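You operate a simulated robot arm through the tools that you are given. There is no shell and no other tool. Be economical: measure what you need, move in short steps, check, and stop when the job is done.

You run a simulated two-armed robot. Do the job below in one go: nothing can be reset, and whatever is moved stays where it is left.

TASK
Stack the can labelled "plain" from the top of table marked outfeed on top of the can labelled "lime". Then open the blue drawer marked guides, take the guide block marked wide from the inside of the drawer marked guides and put it on the shelf of table marked multipacks, then shut the guides. Then fetch the clear cup with grey band and set it in the blue divided tub. Then open the drawer marked caps, put the sealed small can with white band in the inside of drawer marked caps and shut the caps again. The order counts. Set down upright: guide block marked wide, sealed small can with white band.

It is judged by the outcome, as a careful person would: the job done as asked, and still so three seconds after it is handed in. It fails if anything else is knocked over, pushed out of place, dropped, spilled or broken. A push-on lid holds only when it is set on centred and level and pressed home; a screw cap is set on level and turned clockwise until tight.

THE ROBOT
Two 6-joint arms with two-finger parallel grippers on one trunk, on a base that drives. Base frame: it is fixed to the floor where the robot stands at the start and does not move with it; the origin is under the middle of the robot, x ahead of it, y to its left, z up; the surface under the hand at the start is at about z = 86. Lengths are in cm, angles in rad, forces in N, time in s.
The left shoulder is at the start at [6, 18.7, 124.7], the right one opposite. With the tool pointing down near the work surface each hand reaches from about 10 to 60 cm from the robot's upright axis, wherever it stands, measured 20 degrees to its own side. Places, roughly: blue divided tub (15x16x7 cm) [80, -10, 90]; blue drawer marked guides [230, 50, 70]; can marked lot bulb, can marked lot twig, can mark [75, -25, 100]; clear cup with grey band (6x6x10 cm) [160, 180, 60]; drawer marked caps [-80, -170, 40]; guide block marked wide [225, 50, 75]; inside of drawer marked caps [-90, -170, 40]; sealed small can with white band (6x6x9 cm) [-90, -220, 140]; shelf of table marked multipacks [-80, 180, 30]. Payload 1.57 kg a hand.
The TCP of each hand is the grasp point between the finger pads, 3 cm short of the fingertips. In the tool frame z runs along the fingers and y along their closing line. Largest opening 11 cm; finger width 2.4, thickness 1.2; the body of the gripper, 4.8 by 11.2 cm, starts 7.8 cm behind the TCP.
Orientation is that of the tool frame in the base frame, as a unit quaternion [w, x, y, z]. With the fingers straight down and closing along the base's y, the tool's x points along the base's -x, its y along +y and its z along -z.

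THE INTERFACE
- The arms move only by the tool apply_moves. It takes "left_series", "right_series" or both (then of equal length, played together; a hand with none holds still); each is a list of rows, each a list of 7 numbers: the turn, a rotation vector about the base's x, y, z in degrees, then the shift along the base's x, y, z in cm, then the finger opening in cm, from 0 to 11. In form: [[rx, ry, rz, dx, dy, dz, grip], ...]. A call has 1 to 8 rows; each row shifts and turns the commanded pose from where the row before left it. Each row takes 0.2 s and may step no farther than 5 cm and 0.15 rad from the row before; otherwise, or with a gripper value out of range, the whole call is refused. A pose out of reach is approached as far as the arm can. The call stops where the force on the tool passes 40 N (or 10 N more than at its start, if that is more) or the arm is blocked; 0.2 s more then pass. The fingers move at their own pace (about 15.3 cm/s each) and stop on an object; they squeeze with about 43 N. The grip force told is the motor's: it shows also when the fingers shut on nothing. Time passes only in rows, and 0.2 s behind the last, so rows that do not move let the fingers close. It gives the time, the measured TCP pose, the force on the tool (base axes), the opening and the grip force at its end, in the units of the frame above (readings bear some noise), with the torque about the TCP (base axes, N m) and any sound that the robot's microphone picked up, and new pictures: "views" is both (left out), scene, wrist or none (wrist: the cameras of the hands that moved).
- Cameras (640 x 400 px; columns grow to the right, rows downward): "scene" is now at [1.59, -1.61, 178.93]; the picture's right is [-0.20, -0.98, -0.00], its down [-0.75, 0.15, -0.64] and it looks along [0.63, -0.13, -0.77] (base axes); focal length 251 px, centre (320, 200). "left" rides on the left gripper at [7, -1.6, -14.1] in its tool frame; the picture's right is [0.23, 0.97, 0.00], its down [-0.86, 0.20, -0.48] and it looks along [-0.47, 0.11, 0.88] (tool axes); focal length 222 px, centre (320, 200). "right" rides on the right gripper at [7, 1.6, -14.1] in its tool frame; the picture's right is [-0.23, 0.97, 0.00], its down [-0.86, -0.20, -0.48] and it looks along [-0.47, -0.11, 0.88] (tool axes); focal length 222 px, centre (320, 200). There is no depth. A picture from a camera that has moved, and an enlarged one, comes with that camera's place and axes in the base frame and with its lens.
- slide_trunk(by): slides the trunk up (or, below 0, down) by that many cm; the arms and the scene camera ride with it, the base frame stays. It gives what a move gives, with no picture.
- roll_base(legs): drives the robot by 1 to 6 legs, each [ahead, left, turn to the left] in cm, cm and rad, along the robot's own axes; the way and the turn of a leg run together, so that a leg with both is an arc; at most 150 cm and 3.142 rad a leg. The arms and the cameras ride along, it lands a little off, and it stops where it bumps. It gives what a move gives, and a new picture of the scene camera.
- turn_head(pan, tilt): turns the head with the scene camera to pan (to the left, within 1.501 rad either way) and tilt (down, from -0.506 to 1.204), counted from straight ahead of the robot. It gives what a move gives, and a new picture of the scene camera.
- enlarge(camera, box): a new picture of the part [left, top, right, bottom] of that camera's present view, enlarged. It takes no simulated time.
- sign_off(): hands the job in; it is judged then, once.

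Work in short steps. Places have to be worked out from the pictures, the camera data and where the tool is seen: move nearer, look again, correct. Check each grasp and each placing, and mend what went wrong. You have 186 turns and 260 pictures in all, those below and enlarged ones among them. Open the grippers and draw the arms clear of the work before you hand the job in, unless the task says otherwise.

The tools are called after ">>>" by a JSON object that holds its "api" and its "payload". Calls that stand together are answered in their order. apply_moves: Moves the arms, as the interface text tells. Its arguments: {"type":"object","properties":{"left_series":{"type":"array","items":{"type":"array","items":{"type":"number"}}},"right_series":{"type":"array","items":{"type":"array","items":{"type":"number"}}},"views":{"type":"string","enum":["both","scene","wrist","none"]}},"required":[]} The other tools are called the same way: slide_trunk (by) slides the trunk up or down; roll_base (legs) drives the base; turn_head (pan, tilt) turns the head that bears the scene camera; enlarge (camera, box) takes an enlarged picture of a part of a camera's view; sign_off () hands the job in.

At the start:

```text
clock: 0.0
left_ee_pos: [46.72, 4.06, 128.71]
left_tcp_rot: [0.0, 0.0, 1.0, 0.0]
left_wrist_force: [0.2, -0.3, -0.3]
left_wrist_torque: [0.01, 0.0, 0.0]
left_finger_gap: 11.01
left_grip_force: 0.0
right_ee_pos: [28.1, -29.35, 123.07]
right_tcp_rot: [0.001, 0.0, 1.0, 0.0]
right_wrist_force: [0.3, 0.9, -0.7]
right_wrist_torque: [0.0, 0.0, 0.01]
right_finger_gap: 10.98
right_grip_force: 0.0
trunk travel left (down, up): [-87.5, 11.5]
robot x, y, heading: [0.05, -0.13, -0.003]
head pan, tilt: [-0.201, 0.878]
```

scene: 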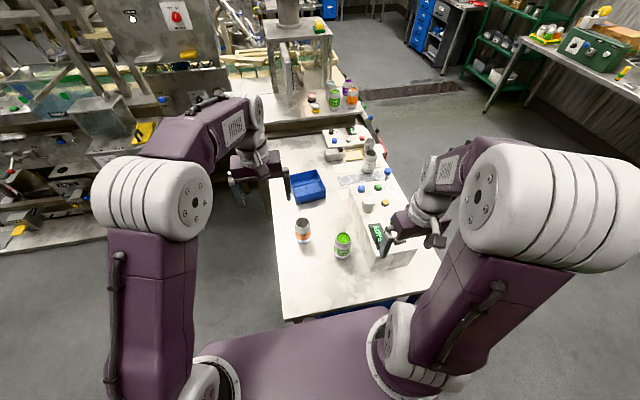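
right: 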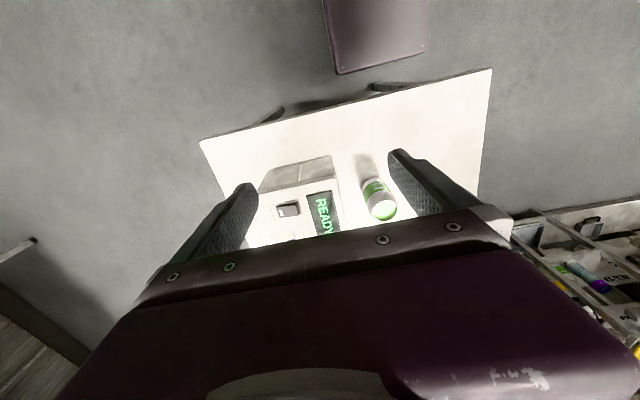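
left: 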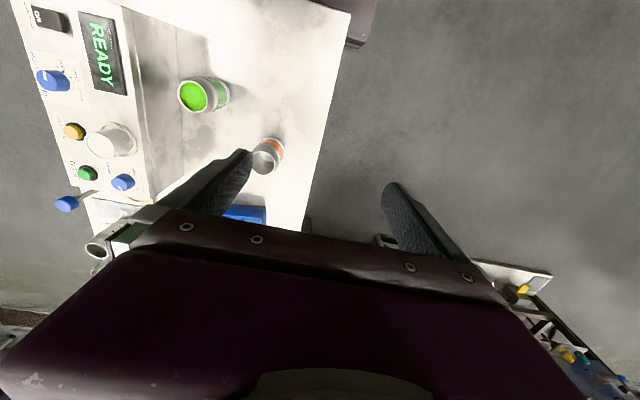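

I'll look closely at the table ahead to read the can labels.

>>> {"api": "enlarge", "payload": {"camera": "scene", "box": [260, 140, 440, 280]}}

>>> {"api": "enlarge", "payload": {"camera": "scene", "box": [240, 0, 440, 140]}}

```text
2.86 times, centred on (350, 210) of scene
camera zoom: at [1.59, -1.61, 178.93], right [-0.2, -0.98, 0.0], down [-0.75, 0.15, -0.64], along [0.63, -0.13, -0.77], focal length 718 px, centre (234, 171)
```

zoom: 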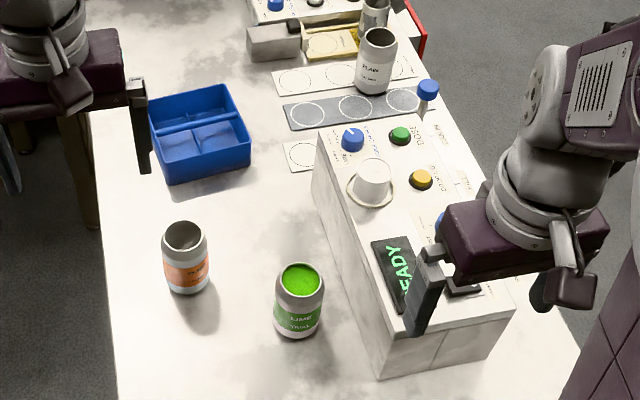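

```text
2.86 times, centred on (340, 70) of scene
camera zoom: at [1.59, -1.61, 178.93], right [-0.2, -0.98, 0.0], down [-0.75, 0.15, -0.64], along [0.63, -0.13, -0.77], focal length 718 px, centre (263, 571)
```

zoom: 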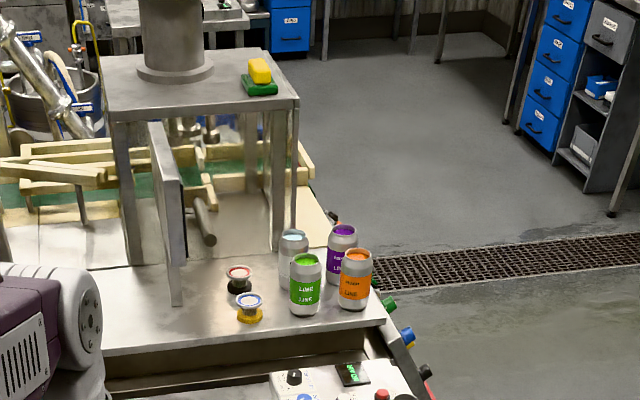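

I'll read the individual labels closely.

>>> {"api": "enlarge", "payload": {"camera": "scene", "box": [345, 135, 405, 175]}}

>>> {"api": "enlarge", "payload": {"camera": "scene", "box": [285, 205, 365, 265]}}

>>> {"api": "enlarge", "payload": {"camera": "scene", "box": [300, 70, 380, 125]}}

```text
10.00 times, centred on (375, 155) of scene
camera zoom: at [1.59, -1.61, 178.93], right [-0.2, -0.98, 0.0], down [-0.75, 0.15, -0.64], along [0.63, -0.13, -0.77], focal length 2513 px, centre (-230, 650)
```

zoom: 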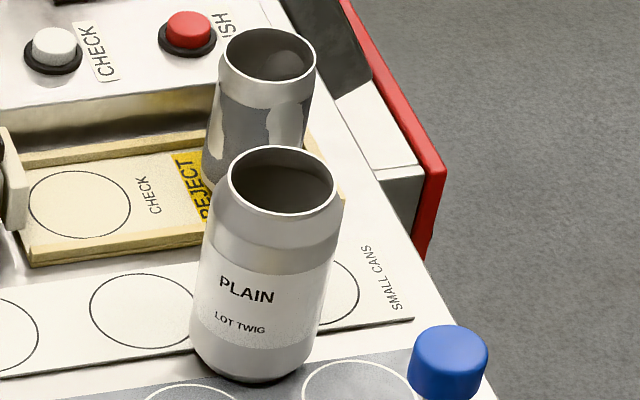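

```text
6.67 times, centred on (325, 235) of scene
camera zoom: at [1.59, -1.61, 178.93], right [-0.2, -0.98, 0.0], down [-0.75, 0.15, -0.64], along [0.63, -0.13, -0.77], focal length 1676 px, centre (287, -33)
```

zoom: 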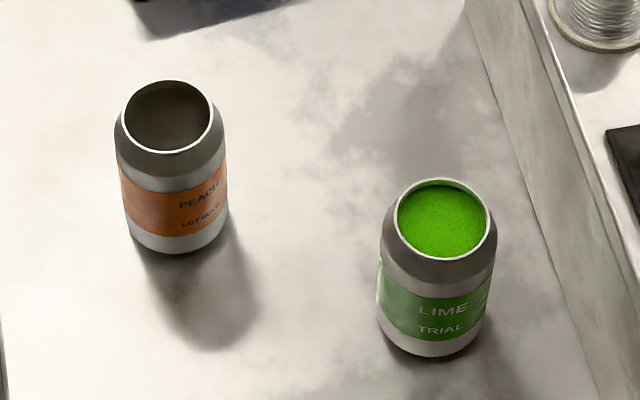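

```text
7.27 times, centred on (340, 98) of scene
camera zoom: at [1.59, -1.61, 178.93], right [-0.2, -0.98, 0.0], down [-0.75, 0.15, -0.64], along [0.63, -0.13, -0.77], focal length 1828 px, centre (174, 946)
```

zoom: 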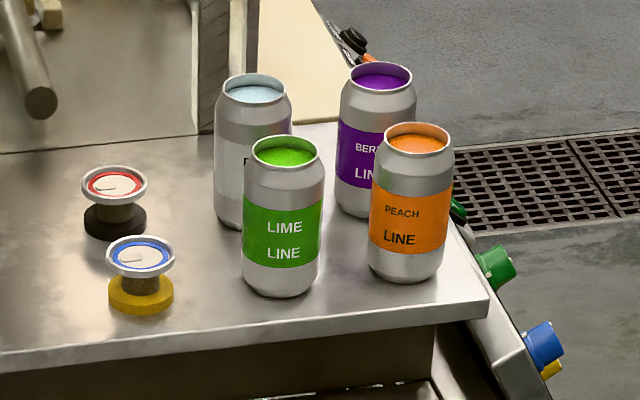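

Near cans: PEACH (lot bulb), LIME TRIAL (filled), PLAIN (lot twig); far ones are "LINE". I'll look down at the near edge for the table marking.

>>> {"api": "turn_head", "payload": {"pan": -0.2, "tilt": 1.2}}

>>> {"api": "turn_head", "payload": {"pan": -0.25, "tilt": 0.5}}

```text
clock: 0.8
left_ee_pos: [46.74, 4.18, 128.73]
left_tcp_rot: [0.0, 0.0, 1.0, 0.0]
left_wrist_force: [-0.4, -0.8, 0.1]
left_wrist_torque: [-0.03, 0.01, -0.03]
left_finger_gap: 11.01
left_grip_force: 0.0
right_ee_pos: [28.11, -29.3, 122.99]
right_tcp_rot: [0.0, 0.0, 1.0, 0.0]
right_wrist_force: [0.6, -0.1, -0.6]
right_wrist_torque: [0.01, 0.01, 0.0]
right_finger_gap: 10.99
right_grip_force: 0.1
trunk travel left (down, up): [-87.5, 11.5]
robot x, y, heading: [0.05, 0.13, -0.002]
head pan, tilt: [-0.201, 1.201]
camera scene: at [-0.45, -1.18, 176.78], right [-0.2, -0.98, 0.0], down [-0.91, 0.19, -0.36], along [0.36, -0.07, -0.93], focal length 251 px, centre (320, 200)
```

scene: 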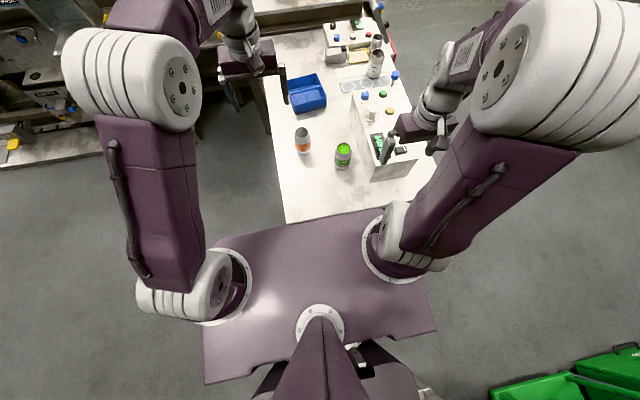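

```text
clock: 1.9
left_ee_pos: [46.63, 4.11, 128.71]
left_tcp_rot: [0.0, 0.001, 1.0, 0.001]
left_wrist_force: [-0.3, -0.5, 0.0]
left_wrist_torque: [-0.03, -0.03, -0.01]
left_finger_gap: 10.95
left_grip_force: 0.0
right_ee_pos: [28.15, -29.28, 123.01]
right_tcp_rot: [0.0, 0.001, 1.0, 0.0]
right_wrist_force: [-0.4, 0.0, -0.5]
right_wrist_torque: [0.02, -0.03, -0.01]
right_finger_gap: 11.0
right_grip_force: 0.0
trunk travel left (down, up): [-87.5, 11.5]
robot x, y, heading: [-0.16, 0.13, -0.003]
head pan, tilt: [-0.25, 0.499]
camera scene: at [2.88, -2.31, 182.13], right [-0.25, -0.97, 0.0], down [-0.46, 0.12, -0.88], along [0.85, -0.22, -0.48], focal length 251 px, centre (320, 200)
```

scene: 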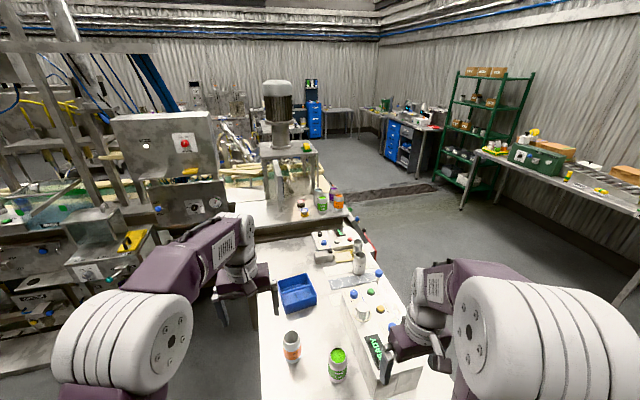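

I'll back off to see the table's front edge marking.

>>> {"api": "roll_base", "payload": {"legs": [[-90, 0, 0]]}}

>>> {"api": "turn_head", "payload": {"pan": -0.15, "tilt": 0.55}}

```text
clock: 4.2
left_ee_pos: [12.97, 3.92, 130.57]
left_tcp_rot: [0.018, 0.001, 1.0, -0.001]
left_wrist_force: [-0.8, 0.8, 0.8]
left_wrist_torque: [-0.08, -0.05, 0.0]
left_finger_gap: 10.99
left_grip_force: 0.2
right_ee_pos: [-5.24, -29.13, 123.81]
right_tcp_rot: [0.017, 0.001, 1.0, -0.001]
right_wrist_force: [0.1, -0.1, -0.2]
right_wrist_torque: [-0.06, 0.06, -0.01]
right_finger_gap: 11.03
right_grip_force: 0.0
trunk travel left (down, up): [-87.5, 11.5]
robot x, y, heading: [-29.49, 0.01, 0.005]
head pan, tilt: [-0.25, 0.499]
stopped in leg 1: the robot was blocked; the commanded pose is now the measured one
camera scene: at [-26.68, -2.31, 182.28], right [-0.25, -0.97, 0.0], down [-0.46, 0.12, -0.88], along [0.85, -0.22, -0.48], focal length 251 px, centre (320, 200)
```

scene: 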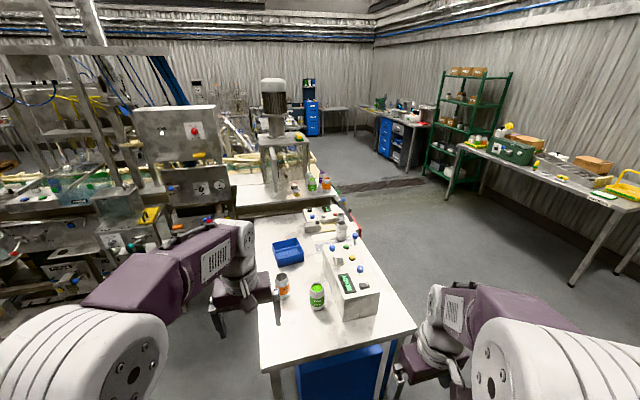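

```text
clock: 4.9
left_ee_pos: [14.31, 4.11, 130.1]
left_tcp_rot: [0.012, 0.001, 1.0, -0.001]
left_wrist_force: [-0.2, -0.6, 1.0]
left_wrist_torque: [0.08, 0.01, 0.02]
left_finger_gap: 10.99
left_grip_force: 0.0
right_ee_pos: [-4.11, -29.2, 123.48]
right_tcp_rot: [0.01, -0.001, 1.0, -0.001]
right_wrist_force: [-1.2, -0.7, -0.2]
right_wrist_torque: [0.1, -0.14, 0.01]
right_finger_gap: 10.98
right_grip_force: 0.0
trunk travel left (down, up): [-87.5, 11.5]
robot x, y, heading: [-29.93, 0.01, -0.004]
head pan, tilt: [-0.15, 0.55]
camera scene: at [-25.6, -1.38, 181.8], right [-0.15, -0.99, 0.0], down [-0.52, 0.08, -0.85], along [0.84, -0.13, -0.53], focal length 251 px, centre (320, 200)
```

scene: 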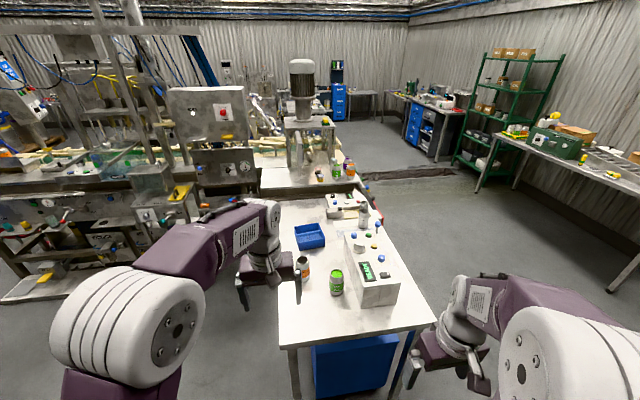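

Something is behind me (bump at -30). I'll look around both sides.

>>> {"api": "turn_head", "payload": {"pan": 1.5, "tilt": 0.5}}

>>> {"api": "turn_head", "payload": {"pan": -1.5, "tilt": 0.5}}

>>> {"api": "turn_head", "payload": {"pan": 0.7, "tilt": 0.4}}

```text
clock: 6.6
left_ee_pos: [14.8, 3.98, 129.87]
left_tcp_rot: [0.01, 0.001, 1.0, -0.001]
left_wrist_force: [0.6, -0.6, -0.3]
left_wrist_torque: [0.12, 0.03, 0.0]
left_finger_gap: 11.01
left_grip_force: 0.1
right_ee_pos: [-3.77, -29.18, 123.44]
right_tcp_rot: [0.009, -0.001, 1.0, -0.001]
right_wrist_force: [-1.4, 0.2, 0.3]
right_wrist_torque: [0.05, -0.1, 0.03]
right_finger_gap: 11.01
right_grip_force: 0.2
trunk travel left (down, up): [-87.5, 11.5]
robot x, y, heading: [-29.55, 0.17, -0.0]
head pan, tilt: [1.499, 0.499]
camera scene: at [-33.26, 8.98, 182.31], right [1.0, -0.07, -0.01], down [-0.04, -0.48, -0.88], along [0.06, 0.88, -0.48], focal length 251 px, centre (320, 200)
```

scene: 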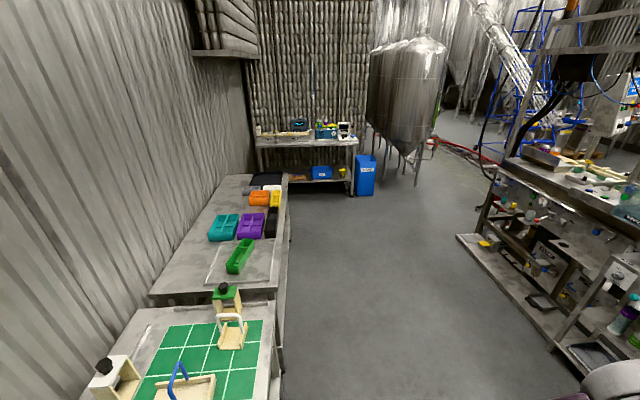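

```text
clock: 9.2
left_ee_pos: [14.85, 3.97, 129.8]
left_tcp_rot: [0.01, 0.001, 1.0, -0.001]
left_wrist_force: [-1.1, 0.5, 0.3]
left_wrist_torque: [-0.05, -0.07, 0.05]
left_finger_gap: 10.99
left_grip_force: 0.1
right_ee_pos: [-3.63, -29.11, 123.46]
right_tcp_rot: [0.008, 0.0, 1.0, 0.0]
right_wrist_force: [1.6, 1.7, -0.7]
right_wrist_torque: [-0.06, 0.08, -0.02]
right_finger_gap: 11.01
right_grip_force: 0.1
trunk travel left (down, up): [-87.5, 11.5]
robot x, y, heading: [-29.95, -0.1, 0.001]
head pan, tilt: [-1.499, 0.499]
camera scene: at [-33.31, -9.17, 182.29], right [-1.0, -0.07, 0.01], down [-0.04, 0.48, -0.88], along [0.06, -0.88, -0.48], focal length 251 px, centre (320, 200)
```

scene: 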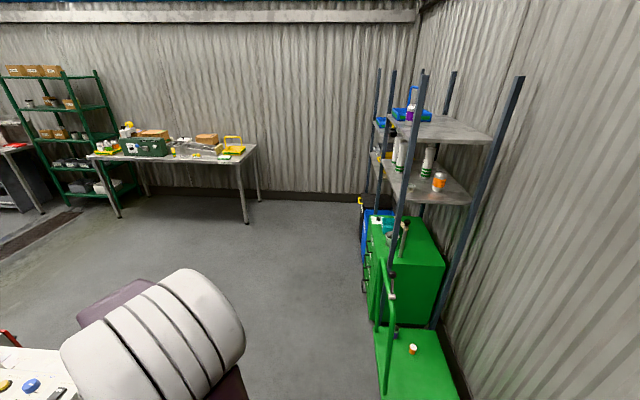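

```text
clock: 11.3
left_ee_pos: [14.88, 3.92, 129.85]
left_tcp_rot: [0.01, 0.001, 1.0, -0.001]
left_wrist_force: [-0.2, 0.2, -0.3]
left_wrist_torque: [0.0, -0.01, -0.01]
left_finger_gap: 10.99
left_grip_force: 0.1
right_ee_pos: [-3.81, -29.09, 123.44]
right_tcp_rot: [0.009, 0.0, 1.0, -0.001]
right_wrist_force: [-0.2, 0.3, 1.4]
right_wrist_torque: [0.0, 0.03, 0.0]
right_finger_gap: 11.01
right_grip_force: 0.0
trunk travel left (down, up): [-87.5, 11.5]
robot x, y, heading: [-29.56, -0.35, 0.001]
head pan, tilt: [0.7, 0.4]
camera scene: at [-26.88, 5.87, 183.15], right [0.64, -0.77, -0.01], down [-0.31, -0.25, -0.92], along [0.7, 0.59, -0.4], focal length 251 px, centre (320, 200)
```

scene: 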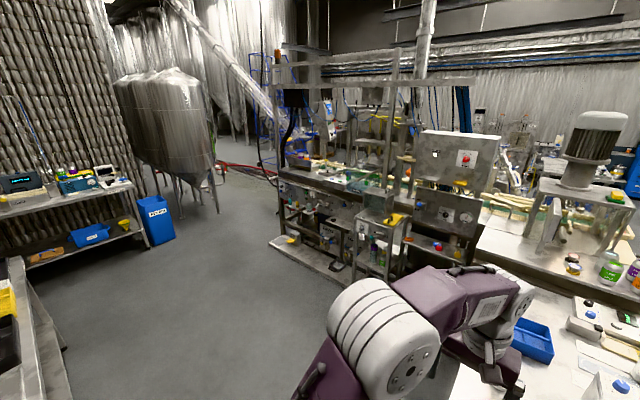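

Looking for placards on the near and far tables.

>>> {"api": "turn_head", "payload": {"pan": -0.1, "tilt": 0.6}}

>>> {"api": "enlarge", "payload": {"camera": "scene", "box": [260, 160, 460, 290]}}

>>> {"api": "enlarge", "payload": {"camera": "scene", "box": [260, 270, 460, 400]}}

>>> {"api": "enlarge", "payload": {"camera": "scene", "box": [240, 50, 460, 190]}}

```text
clock: 12.4
left_ee_pos: [14.9, 4.03, 129.84]
left_tcp_rot: [0.011, 0.001, 1.0, -0.001]
left_wrist_force: [0.4, -1.6, 0.3]
left_wrist_torque: [0.1, 0.08, -0.01]
left_finger_gap: 11.0
left_grip_force: 0.1
right_ee_pos: [-3.65, -29.16, 123.44]
right_tcp_rot: [0.009, -0.001, 1.0, -0.001]
right_wrist_force: [-0.4, -0.9, 0.2]
right_wrist_torque: [0.06, -0.12, 0.02]
right_finger_gap: 10.99
right_grip_force: 0.1
trunk travel left (down, up): [-87.5, 11.5]
robot x, y, heading: [-29.99, 0.22, 0.003]
head pan, tilt: [-0.099, 0.6]
camera scene: at [-25.19, -0.95, 181.31], right [-0.1, -1.0, 0.0], down [-0.57, 0.06, -0.82], along [0.82, -0.08, -0.57], focal length 251 px, centre (320, 200)
```

scene: 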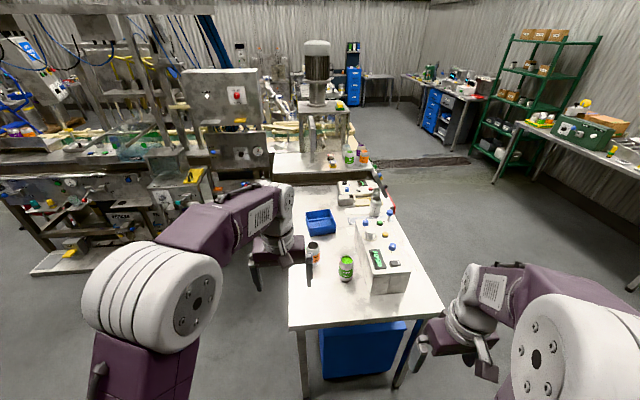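

```text
3.08 times, centred on (360, 225) of scene
camera zoom: at [-25.19, -0.95, 181.31], right [-0.1, -1.0, 0.0], down [-0.57, 0.06, -0.82], along [0.82, -0.08, -0.57], focal length 773 px, centre (197, 123)
```

zoom: 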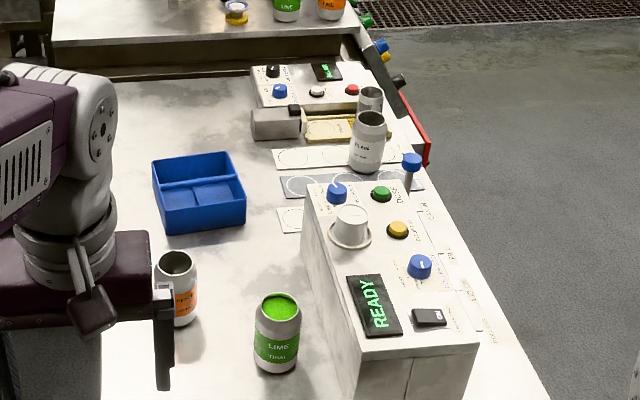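

```text
3.08 times, centred on (360, 335) of scene
camera zoom: at [-25.19, -0.95, 181.31], right [-0.1, -1.0, 0.0], down [-0.57, 0.06, -0.82], along [0.82, -0.08, -0.57], focal length 773 px, centre (197, -215)
```

zoom: 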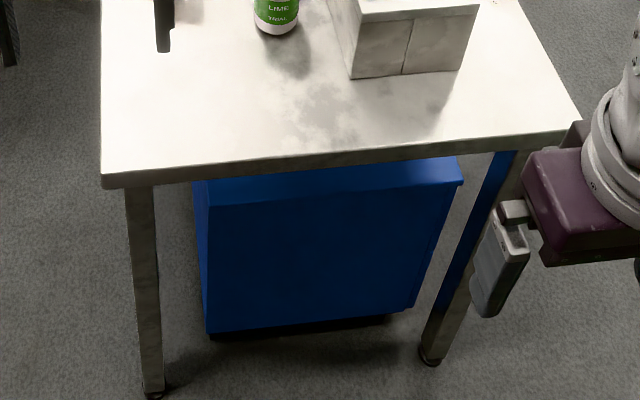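

```text
2.86 times, centred on (350, 120) of scene
camera zoom: at [-25.19, -0.95, 181.31], right [-0.1, -1.0, 0.0], down [-0.57, 0.06, -0.82], along [0.82, -0.08, -0.57], focal length 718 px, centre (234, 429)
```

zoom: 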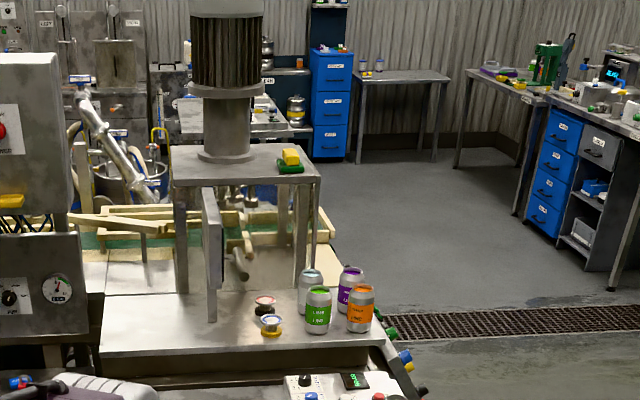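

The near table holds PLAIN (lot twig) at about (90,-44) and LIME at (44,-18). Plain is best reached from the table's right side, so I drive around there.

>>> {"api": "roll_base", "payload": {"legs": [[4, -105, 0], [110, 0, 0], [0, 0, 1.571]]}}

>>> {"api": "turn_head", "payload": {"pan": 0.0, "tilt": 0.8}}

```text
clock: 13.3
left_ee_pos: [14.63, 3.77, 130.07]
left_tcp_rot: [0.012, 0.0, 1.0, -0.001]
left_wrist_force: [0.8, 0.7, -0.3]
left_wrist_torque: [-0.01, 0.11, 0.0]
left_finger_gap: 10.99
left_grip_force: 0.1
right_ee_pos: [-3.97, -29.29, 123.39]
right_tcp_rot: [0.013, -0.001, 1.0, -0.001]
right_wrist_force: [0.7, 0.8, -1.0]
right_wrist_torque: [-0.01, 0.07, -0.02]
right_finger_gap: 10.99
right_grip_force: 0.0
trunk travel left (down, up): [-87.5, 11.5]
robot x, y, heading: [-28.56, -0.55, 0.003]
head pan, tilt: [-0.099, 0.6]
stopped in leg 1: the robot was blocked; the commanded pose is now the measured one
camera scene: at [-25.61, -1.1, 181.22], right [-0.1, -0.99, 0.0], down [-0.56, 0.06, -0.82], along [0.82, -0.08, -0.57], focal length 251 px, centre (320, 200)
```

scene: 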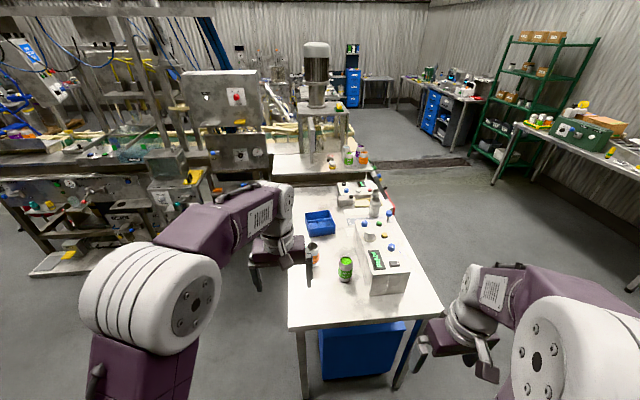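

```text
clock: 14.0
left_ee_pos: [14.42, 3.76, 130.13]
left_tcp_rot: [0.013, 0.0, 1.0, -0.001]
left_wrist_force: [-0.1, 0.9, -0.4]
left_wrist_torque: [0.01, 0.03, -0.01]
left_finger_gap: 11.0
left_grip_force: 0.0
right_ee_pos: [-4.13, -29.47, 123.69]
right_tcp_rot: [0.014, 0.0, 1.0, -0.001]
right_wrist_force: [0.2, 0.3, -0.5]
right_wrist_torque: [0.02, 0.01, -0.01]
right_finger_gap: 11.01
right_grip_force: 0.0
trunk travel left (down, up): [-87.5, 11.5]
robot x, y, heading: [-28.75, -0.29, 0.0]
head pan, tilt: [0.0, 0.799]
camera scene: at [-26.61, -0.32, 179.55], right [0.0, -1.0, 0.0], down [-0.72, 0.0, -0.7], along [0.7, 0.0, -0.72], focal length 251 px, centre (320, 200)
```

scene: 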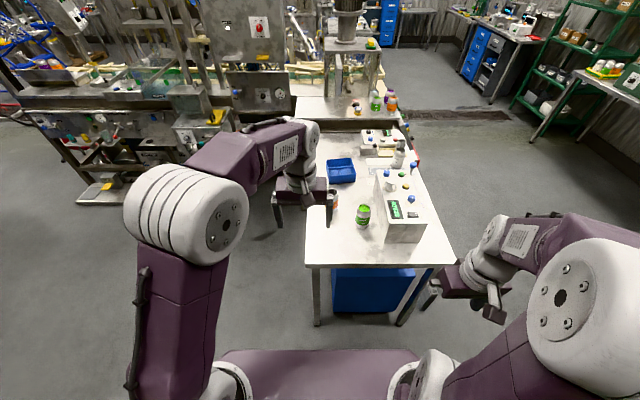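

It's still pressed against whatever is behind; I move forward before sliding right.

>>> {"api": "roll_base", "payload": {"legs": [[14, 0, 0], [0, -105, 0]]}}

```text
clock: 20.2
left_ee_pos: [27.72, -99.28, 130.08]
left_tcp_rot: [0.015, 0.003, 1.0, -0.001]
left_wrist_force: [0.7, -0.1, 0.4]
left_wrist_torque: [-0.01, -0.01, -0.01]
left_finger_gap: 11.01
left_grip_force: 0.1
right_ee_pos: [9.01, -132.46, 123.64]
right_tcp_rot: [0.015, 0.003, 1.0, -0.001]
right_wrist_force: [-0.1, 0.6, 0.0]
right_wrist_torque: [0.0, 0.02, 0.01]
right_finger_gap: 11.0
right_grip_force: 0.0
trunk travel left (down, up): [-87.5, 11.5]
robot x, y, heading: [-15.67, -102.93, -0.004]
head pan, tilt: [0.0, 0.799]
camera scene: at [-13.42, -103.15, 179.55], right [-0.01, -1.0, 0.0], down [-0.72, 0.0, -0.7], along [0.7, 0.0, -0.72], focal length 251 px, centre (320, 200)
```

scene: 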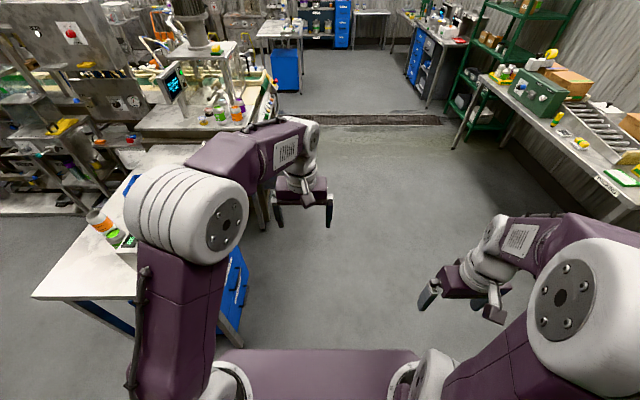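

Clear here. Now forward, then turn left to face the table from its right side.

>>> {"api": "roll_base", "payload": {"legs": [[102, 0, 0], [0, 0, 1.571]]}}

```text
clock: 29.4
left_ee_pos: [82.84, -61.04, 130.1]
left_tcp_rot: [0.011, -0.706, 0.708, 0.01]
left_wrist_force: [0.1, -0.1, -0.2]
left_wrist_torque: [-0.02, 0.0, -0.03]
left_finger_gap: 10.99
left_grip_force: 0.0
right_ee_pos: [116.02, -79.63, 123.41]
right_tcp_rot: [0.01, -0.707, 0.707, 0.009]
right_wrist_force: [0.5, 0.6, 0.0]
right_wrist_torque: [0.01, 0.0, 0.03]
right_finger_gap: 11.0
right_grip_force: 0.1
trunk travel left (down, up): [-87.5, 11.5]
robot x, y, heading: [86.97, -104.38, 1.562]
head pan, tilt: [0.0, 0.799]
camera scene: at [86.89, -102.29, 179.55], right [1.0, 0.0, 0.0], down [0.0, -0.72, -0.7], along [0.0, 0.7, -0.72], focal length 251 px, centre (320, 200)
```

scene: 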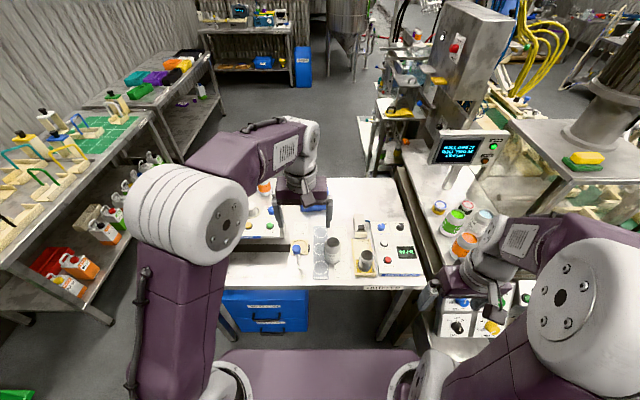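

>>> {"api": "enlarge", "payload": {"camera": "scene", "box": [220, 200, 440, 340]}}

>>> {"api": "enlarge", "payload": {"camera": "left", "box": [0, 0, 640, 400]}}

```text
2.86 times, centred on (330, 270) of scene
camera zoom: at [86.89, -102.29, 179.55], right [1.0, 0.0, 0.0], down [0.0, -0.72, -0.7], along [0.0, 0.7, -0.72], focal length 718 px, centre (291, 0)
```

zoom: 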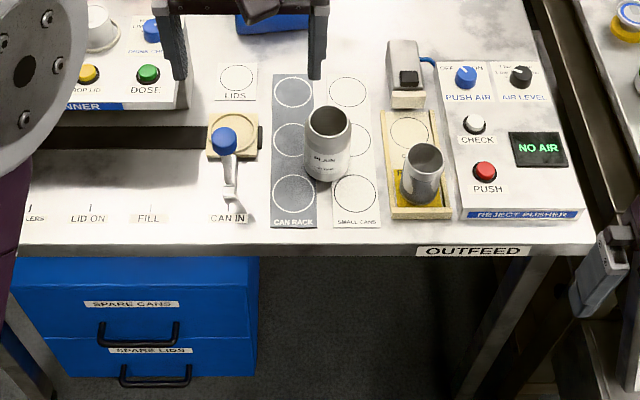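

```text
1.00 times, centred on (320, 200) of left (not enlarged: the box is as wide or as high as the picture)
camera zoom: at [84.47, -68.4, 144.12], right [-0.97, -0.22, -0.01], down [-0.2, 0.84, 0.5], along [-0.11, 0.49, -0.86], focal length 222 px, centre (320, 200)
```

zoom: 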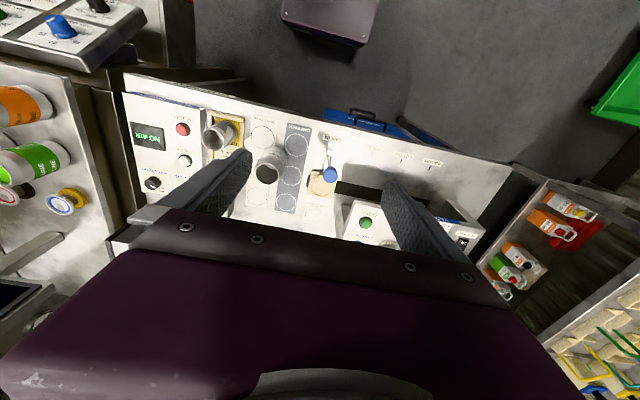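

Table OUTFEED confirmed, and PLAIN stands at about (92,-46), rim at z≈98. I move up a bit so the left hand can grip it from above.

>>> {"api": "roll_base", "payload": {"legs": [[11, -5, 0.008]]}}

>>> {"api": "enlarge", "payload": {"camera": "left", "box": [120, 60, 440, 260]}}

```text
clock: 30.6
left_ee_pos: [87.38, -50.32, 130.19]
left_tcp_rot: [-0.012, 0.709, -0.705, -0.01]
left_wrist_force: [-0.5, -0.3, 0.1]
left_wrist_torque: [0.03, -0.02, 0.02]
left_finger_gap: 11.03
left_grip_force: 0.1
right_ee_pos: [120.52, -68.66, 123.72]
right_tcp_rot: [-0.012, 0.709, -0.705, -0.011]
right_wrist_force: [0.0, -0.1, 0.0]
right_wrist_torque: [0.01, -0.03, -0.01]
right_finger_gap: 10.99
right_grip_force: 0.0
trunk travel left (down, up): [-87.5, 11.5]
robot x, y, heading: [91.9, -93.26, 1.574]
head pan, tilt: [0.0, 0.799]
camera scene: at [91.65, -91.62, 179.55], right [1.0, 0.01, 0.0], down [0.01, -0.72, -0.7], along [0.0, 0.7, -0.72], focal length 251 px, centre (320, 200)
```

scene: 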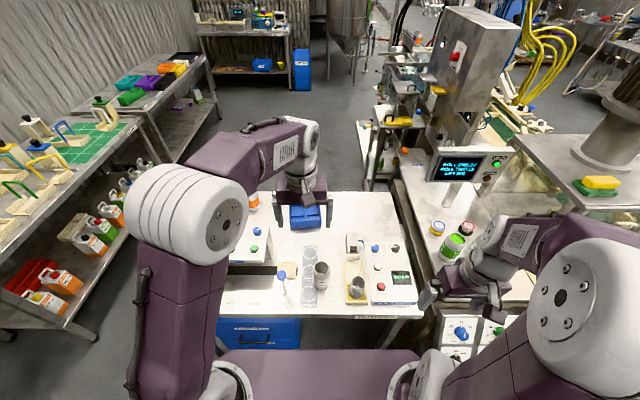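

```text
2.00 times, centred on (280, 160) of left
camera zoom: at [89.0, -57.66, 144.21], right [-0.97, -0.23, -0.01], down [-0.2, 0.84, 0.51], along [-0.11, 0.49, -0.86], focal length 444 px, centre (400, 280)
```

zoom: 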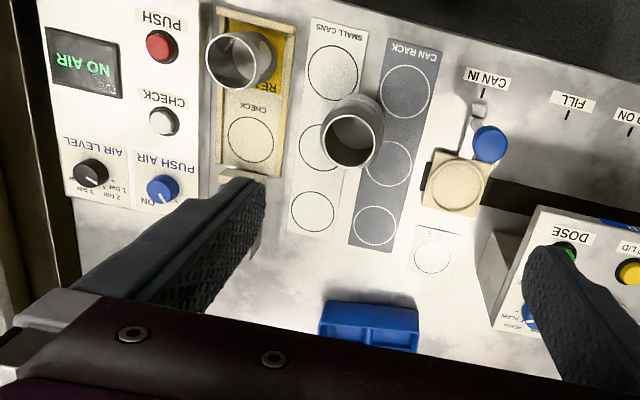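

Rim computed at (92.0,-46.5). I align the left hand over it, level it, and come down to just above the rim.

>>> {"api": "apply_moves", "payload": {"left_series": [[-1.8, 0, 0, 2.3, 1.9, 0, 9.5], [0, 0, 0, 2.3, 1.9, 0, 9.5], [0, 0, 0, 0, 0, -5, 9.5], [0, 0, 0, 0, 0, -5, 9.5], [0, 0, 0, 0, 0, -5, 9.5], [0, 0, 0, 0, 0, -5, 9.5], [0, 0, 0, 0, 0, -5, 9.5]], "views": "wrist"}}

```text
clock: 32.2
left_ee_pos: [92.04, -46.23, 105.09]
left_tcp_rot: [0.0, 0.709, -0.705, 0.001]
left_wrist_force: [-0.1, 0.9, -0.3]
left_wrist_torque: [-0.03, -0.02, 0.01]
left_finger_gap: 9.5
left_grip_force: 0.1
right_ee_pos: [120.78, -68.32, 123.49]
right_tcp_rot: [-0.01, 0.71, -0.704, -0.01]
right_wrist_force: [0.7, 0.2, 0.5]
right_wrist_torque: [-0.01, 0.01, -0.01]
right_finger_gap: 11.02
right_grip_force: 0.0
trunk travel left (down, up): [-87.5, 11.5]
robot x, y, heading: [91.69, -93.56, 1.573]
head pan, tilt: [0.0, 0.799]
camera left: at [93.71, -53.05, 119.2], right [-0.97, -0.23, 0.0], down [-0.2, 0.86, 0.48], along [-0.11, 0.46, -0.88], focal length 222 px, centre (320, 200)
```

left: 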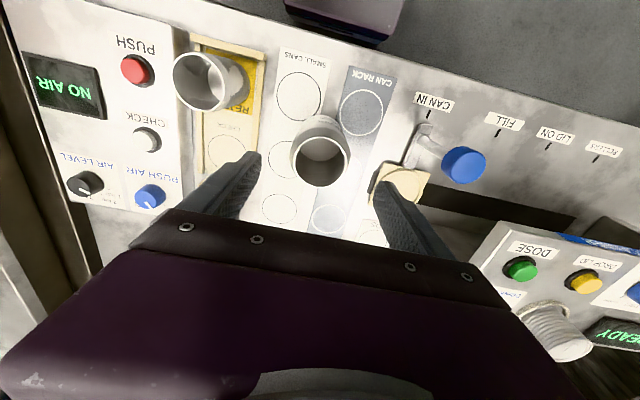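

Aligned with the can. Descend to z≈94 and close.

>>> {"api": "apply_moves", "payload": {"left_series": [[0, 0, 0, 0, -0.1, -4, 9.5], [0, 0, 0, 0, -0.1, -4, 9.5], [0, 0, 0, 0, 0, -3, 9.5], [0, 0, 0, 0, 0, 0, 5], [0, 0, 0, 0, 0, 0, 5], [0, 0, 0, 0, 0, 0, 5]], "views": "wrist"}}

```text
clock: 33.6
left_ee_pos: [91.93, -46.45, 94.06]
left_tcp_rot: [0.0, 0.709, -0.705, 0.001]
left_wrist_force: [-0.3, -0.2, 0.2]
left_wrist_torque: [-0.02, -0.03, -0.01]
left_finger_gap: 6.35
left_grip_force: 42.6
right_ee_pos: [120.79, -68.36, 123.65]
right_tcp_rot: [-0.01, 0.71, -0.704, -0.009]
right_wrist_force: [0.2, 0.1, -0.5]
right_wrist_torque: [0.03, -0.01, 0.02]
right_finger_gap: 11.01
right_grip_force: 0.1
trunk travel left (down, up): [-87.5, 11.5]
robot x, y, heading: [91.78, -93.21, 1.572]
head pan, tilt: [0.0, 0.799]
camera left: at [93.66, -53.31, 108.33], right [-0.97, -0.23, 0.0], down [-0.2, 0.85, 0.48], along [-0.11, 0.46, -0.88], focal length 222 px, centre (320, 200)
```

left: 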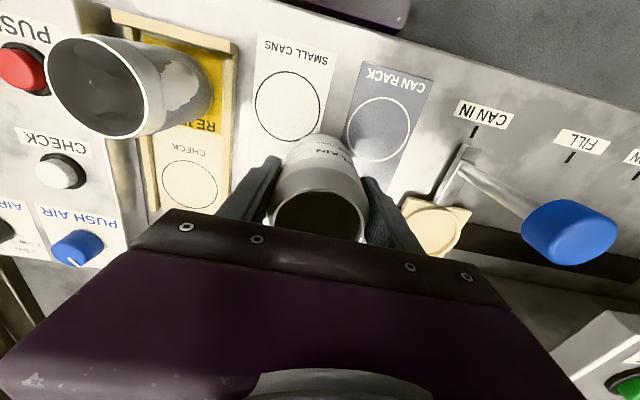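

Held (6.35 cm). Lift it well clear.

>>> {"api": "apply_moves", "payload": {"left_series": [[0, 0, 0, 0, 0, 4, 5], [0, 0, 0, 0, 0, 5, 5], [0, 0, 0, 0, 0, 5, 5], [0, 0, 0, 0, 0, 5, 5], [0, 0, 0, 0, 0, 5, 5], [0, 0, 0, 0, 0, 5, 5], [0, 0, 0, 0, 0, 5, 5]], "views": "wrist"}}

>>> {"api": "roll_base", "payload": {"legs": [[-14, 0, 0], [0, 0, -1.573], [-107, 0, 0], [0, 81, 0]]}}

```text
clock: 35.2
left_ee_pos: [92.03, -46.47, 128.01]
left_tcp_rot: [-0.001, 0.709, -0.705, 0.001]
left_wrist_force: [0.8, -0.1, -0.8]
left_wrist_torque: [0.04, 0.0, -0.01]
left_finger_gap: 6.38
left_grip_force: 43.3
right_ee_pos: [120.79, -68.44, 123.61]
right_tcp_rot: [-0.01, 0.71, -0.704, -0.01]
right_wrist_force: [-0.3, -0.7, 0.2]
right_wrist_torque: [0.01, 0.03, -0.02]
right_finger_gap: 10.99
right_grip_force: 0.0
trunk travel left (down, up): [-87.5, 11.5]
robot x, y, heading: [92.0, -93.41, 1.571]
head pan, tilt: [0.0, 0.799]
camera left: at [93.72, -53.42, 142.35], right [-0.97, -0.23, 0.0], down [-0.2, 0.85, 0.48], along [-0.11, 0.46, -0.88], focal length 222 px, centre (320, 200)
```

left: 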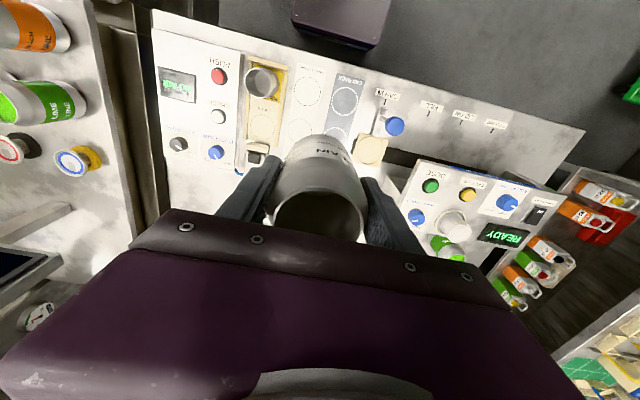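

```text
clock: 49.4
left_ee_pos: [31.76, -27.18, 128.1]
left_tcp_rot: [-0.001, 0.003, 1.0, 0.0]
left_wrist_force: [0.7, -0.1, -0.1]
left_wrist_torque: [-0.01, -0.06, 0.02]
left_finger_gap: 6.36
left_grip_force: 42.4
right_ee_pos: [9.61, -55.57, 123.64]
right_tcp_rot: [0.014, 0.002, 1.0, -0.001]
right_wrist_force: [0.8, 1.0, 0.8]
right_wrist_torque: [0.0, 0.0, 0.02]
right_finger_gap: 10.99
right_grip_force: 0.1
trunk travel left (down, up): [-87.5, 11.5]
robot x, y, heading: [-14.87, -26.56, -0.003]
head pan, tilt: [0.0, 0.799]
camera scene: at [-12.76, -26.53, 179.54], right [0.0, -1.0, 0.0], down [-0.72, 0.0, -0.7], along [0.7, 0.0, -0.72], focal length 251 px, centre (320, 200)
```

scene: 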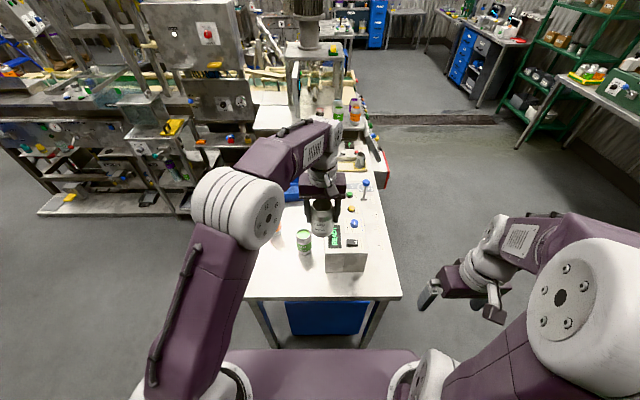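

Holding well. I measure the LIME can from here.

>>> {"api": "enlarge", "payload": {"camera": "scene", "box": [240, 190, 400, 290]}}

>>> {"api": "enlarge", "payload": {"camera": "left", "box": [0, 0, 640, 400]}}

```text
4.00 times, centred on (320, 240) of scene
camera zoom: at [-12.76, -26.53, 179.54], right [0.0, -1.0, 0.0], down [-0.72, 0.0, -0.7], along [0.7, 0.0, -0.72], focal length 1005 px, centre (320, 40)
```

zoom: 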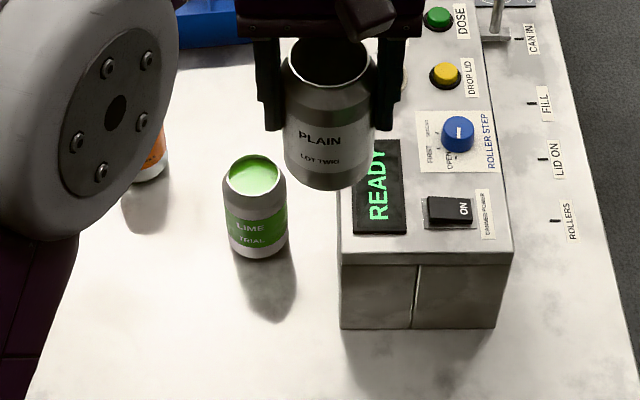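

```text
1.00 times, centred on (320, 200) of left (not enlarged: the box is as wide or as high as the picture)
camera zoom: at [24.9, -28.68, 142.26], right [-0.22, 0.97, 0.0], down [0.86, 0.2, 0.48], along [0.47, 0.11, -0.88], focal length 222 px, centre (320, 200)
```

zoom: 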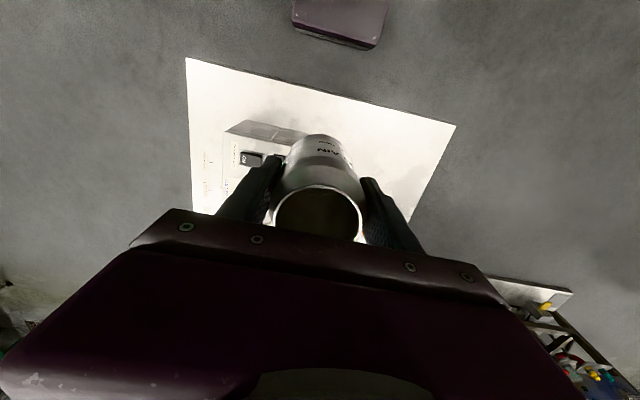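

Lime is at about (47.6,-19.8). I drive 12 cm nearer to get comfortable reach, then re-measure.

>>> {"api": "roll_base", "payload": {"legs": [[12, 0, 0]]}}

>>> {"api": "enlarge", "payload": {"camera": "scene", "box": [240, 200, 400, 300]}}

```text
clock: 50.7
left_ee_pos: [43.4, -27.1, 128.18]
left_tcp_rot: [0.001, 0.002, 1.0, -0.002]
left_wrist_force: [-1.1, -0.1, -0.9]
left_wrist_torque: [-0.01, -0.01, 0.0]
left_finger_gap: 6.35
left_grip_force: 43.0
right_ee_pos: [21.39, -55.59, 123.63]
right_tcp_rot: [0.016, 0.001, 1.0, -0.001]
right_wrist_force: [-0.6, 0.1, 0.3]
right_wrist_torque: [0.02, -0.03, 0.02]
right_finger_gap: 11.0
right_grip_force: 0.0
trunk travel left (down, up): [-87.5, 11.5]
robot x, y, heading: [-2.85, -26.53, -0.002]
head pan, tilt: [0.0, 0.799]
camera scene: at [-1.27, -26.44, 179.55], right [0.0, -1.0, 0.0], down [-0.72, 0.0, -0.7], along [0.7, 0.0, -0.72], focal length 251 px, centre (320, 200)
```

scene: 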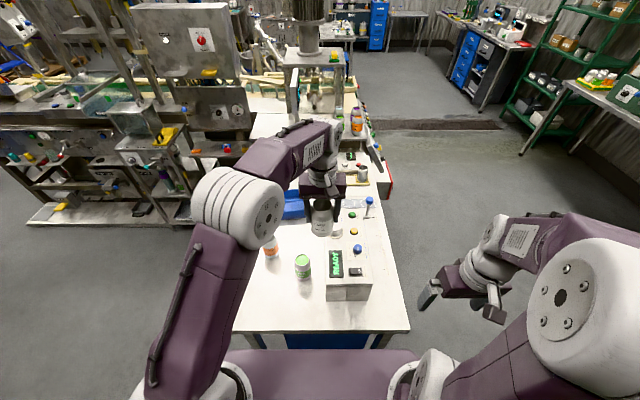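

```text
4.00 times, centred on (320, 250) of scene
camera zoom: at [-1.27, -26.44, 179.55], right [0.0, -1.0, 0.0], down [-0.72, 0.0, -0.7], along [0.7, 0.0, -0.72], focal length 1005 px, centre (320, 0)
```

zoom: 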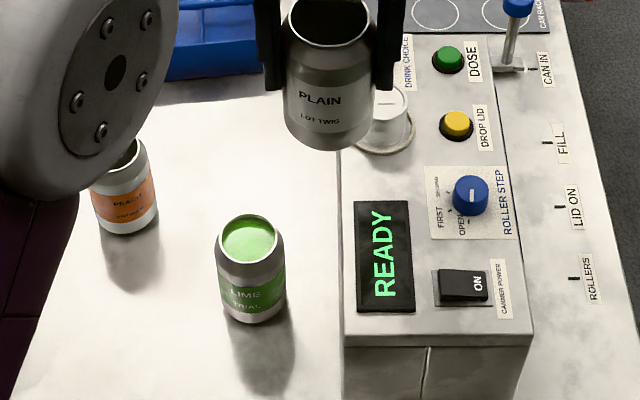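

Lime at about (47.8,-20.1). Move over it, stopping with the plain can ~6 cm above.

>>> {"api": "apply_moves", "payload": {"left_series": [[0, 0, 0, 2.2, 3.5, 0, 5], [0, 0, 0, 2.2, 3.5, 0, 5], [0, 0, 0, 0, 0, -5, 5], [0, 0, 0, 0, 0, -5, 5], [0, 0, 0, 0, 0, -0.6, 5], [0, 0, 0, 0, 0, -4, 5]], "views": "scene"}}

>>> {"api": "enlarge", "payload": {"camera": "scene", "box": [260, 220, 380, 295]}}

>>> {"api": "enlarge", "payload": {"camera": "right", "box": [320, 0, 640, 200]}}

```text
clock: 52.1
left_ee_pos: [48.22, -20.09, 113.6]
left_tcp_rot: [-0.001, 0.003, 1.0, 0.0]
left_wrist_force: [0.4, -1.0, 0.5]
left_wrist_torque: [0.05, 0.04, 0.01]
left_finger_gap: 6.37
left_grip_force: 42.6
right_ee_pos: [21.79, -55.64, 123.6]
right_tcp_rot: [0.013, 0.001, 1.0, -0.001]
right_wrist_force: [1.0, -0.9, 0.2]
right_wrist_torque: [-0.01, 0.01, 0.03]
right_finger_gap: 11.02
right_grip_force: 0.0
trunk travel left (down, up): [-87.5, 11.5]
robot x, y, heading: [-2.75, -26.31, 0.0]
head pan, tilt: [0.0, 0.799]
camera scene: at [-0.68, -26.45, 179.55], right [0.0, -1.0, 0.0], down [-0.72, 0.0, -0.7], along [0.7, 0.0, -0.72], focal length 251 px, centre (320, 200)
```

scene: 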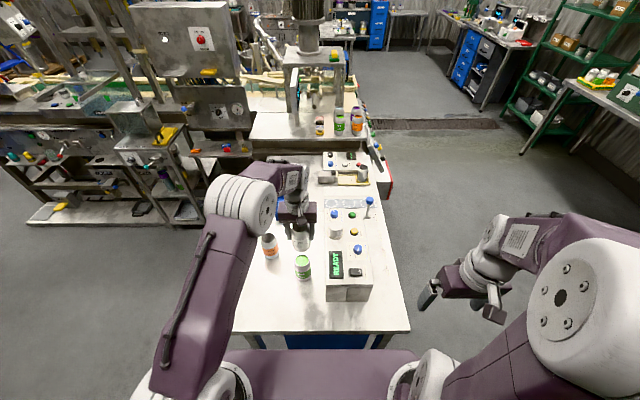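

```text
5.33 times, centred on (320, 258) of scene
camera zoom: at [-0.68, -26.45, 179.55], right [0.0, -1.0, 0.0], down [-0.72, 0.0, -0.7], along [0.7, 0.0, -0.72], focal length 1340 px, centre (320, -107)
```

zoom: 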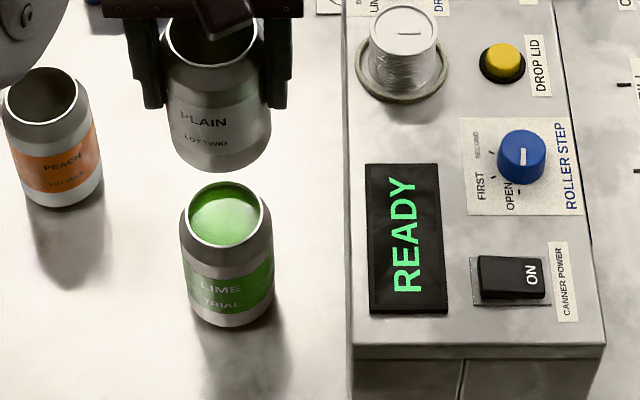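

```text
2.00 times, centred on (480, 100) of right
camera zoom: at [14.35, -53.83, 137.41], right [0.23, 0.97, 0.01], down [0.84, -0.2, 0.5], along [0.49, -0.11, -0.86], focal length 444 px, centre (0, 400)
```

zoom: 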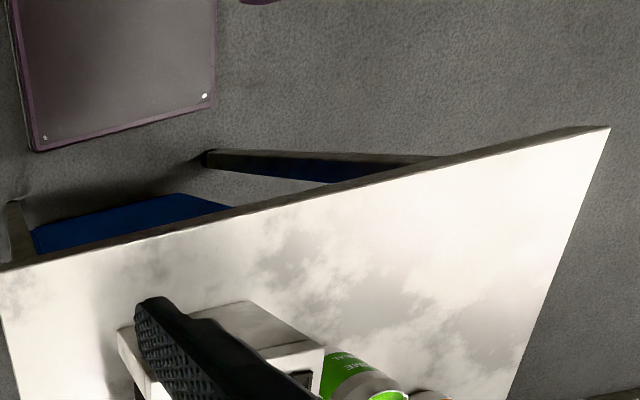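

Looks nearly aligned; I lower to ~2 cm above the rim and compare again.

>>> {"api": "apply_moves", "payload": {"left_series": [[0, 0, 0, -0.2, 0, -3, 5], [0, 0, 0, 0, 0, -2.3, 5], [0, 0, 0, 0, 0, 0, 5]], "views": "none"}}

>>> {"api": "enlarge", "payload": {"camera": "scene", "box": [280, 225, 340, 290]}}

```text
clock: 52.9
left_ee_pos: [47.93, -20.06, 108.21]
left_tcp_rot: [-0.001, 0.001, 1.0, -0.001]
left_wrist_force: [0.1, 0.2, 0.3]
left_wrist_torque: [0.0, -0.02, 0.01]
left_finger_gap: 6.38
left_grip_force: 43.2
right_ee_pos: [21.69, -55.57, 123.59]
right_tcp_rot: [0.013, 0.0, 1.0, -0.001]
right_wrist_force: [-1.1, 0.1, -0.2]
right_wrist_torque: [-0.01, -0.03, -0.03]
right_finger_gap: 10.99
right_grip_force: 0.2
trunk travel left (down, up): [-87.5, 11.5]
robot x, y, heading: [-3.14, -26.2, -0.0]
head pan, tilt: [0.0, 0.799]
```

```text
6.15 times, centred on (310, 258) of scene
camera zoom: at [-0.84, -26.43, 179.55], right [0.0, -1.0, 0.0], down [-0.72, 0.0, -0.7], along [0.7, 0.0, -0.72], focal length 1547 px, centre (382, -154)
```

zoom: 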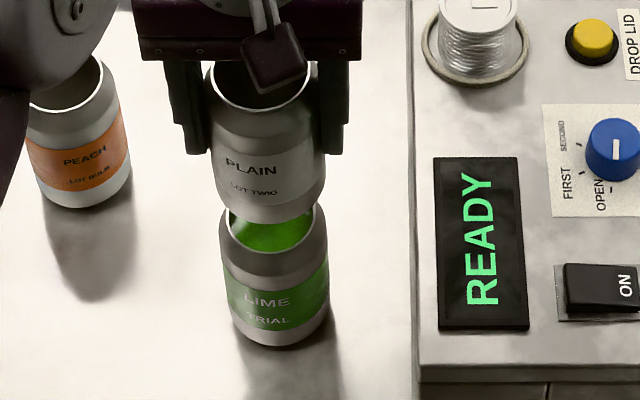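

Plain reads ~0.4 cm too far in x; correct and lower in small steps to contact.

>>> {"api": "apply_moves", "payload": {"left_series": [[0, 0, 0, -0.4, 0, 0, 5], [0, 0, 0, 0, 0, -1.2, 5], [0, 0, 0, 0, 0, -0.6, 5], [0, 0, 0, 0, 0, 0, 5]], "views": "none"}}

>>> {"api": "enlarge", "payload": {"camera": "scene", "box": [280, 225, 340, 290]}}

```text
clock: 53.9
left_ee_pos: [47.49, -20.11, 106.37]
left_tcp_rot: [-0.001, 0.002, 1.0, -0.001]
left_wrist_force: [-0.8, -0.3, -0.4]
left_wrist_torque: [-0.01, -0.01, -0.01]
left_finger_gap: 6.37
left_grip_force: 42.8
right_ee_pos: [21.61, -55.4, 123.64]
right_tcp_rot: [0.014, 0.002, 1.0, -0.001]
right_wrist_force: [1.4, -0.1, 0.4]
right_wrist_torque: [-0.01, 0.02, -0.02]
right_finger_gap: 11.0
right_grip_force: 0.0
trunk travel left (down, up): [-87.5, 11.5]
robot x, y, heading: [-3.25, -26.39, -0.003]
head pan, tilt: [0.0, 0.799]
```

```text
6.15 times, centred on (310, 258) of scene
camera zoom: at [-0.84, -26.41, 179.55], right [0.0, -1.0, 0.0], down [-0.72, 0.0, -0.7], along [0.7, 0.0, -0.72], focal length 1547 px, centre (382, -154)
```

zoom: 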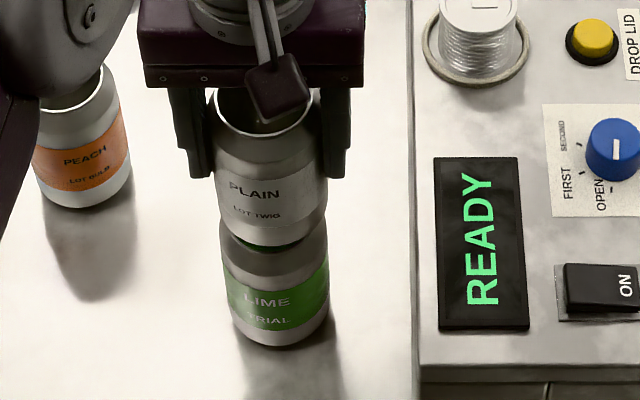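

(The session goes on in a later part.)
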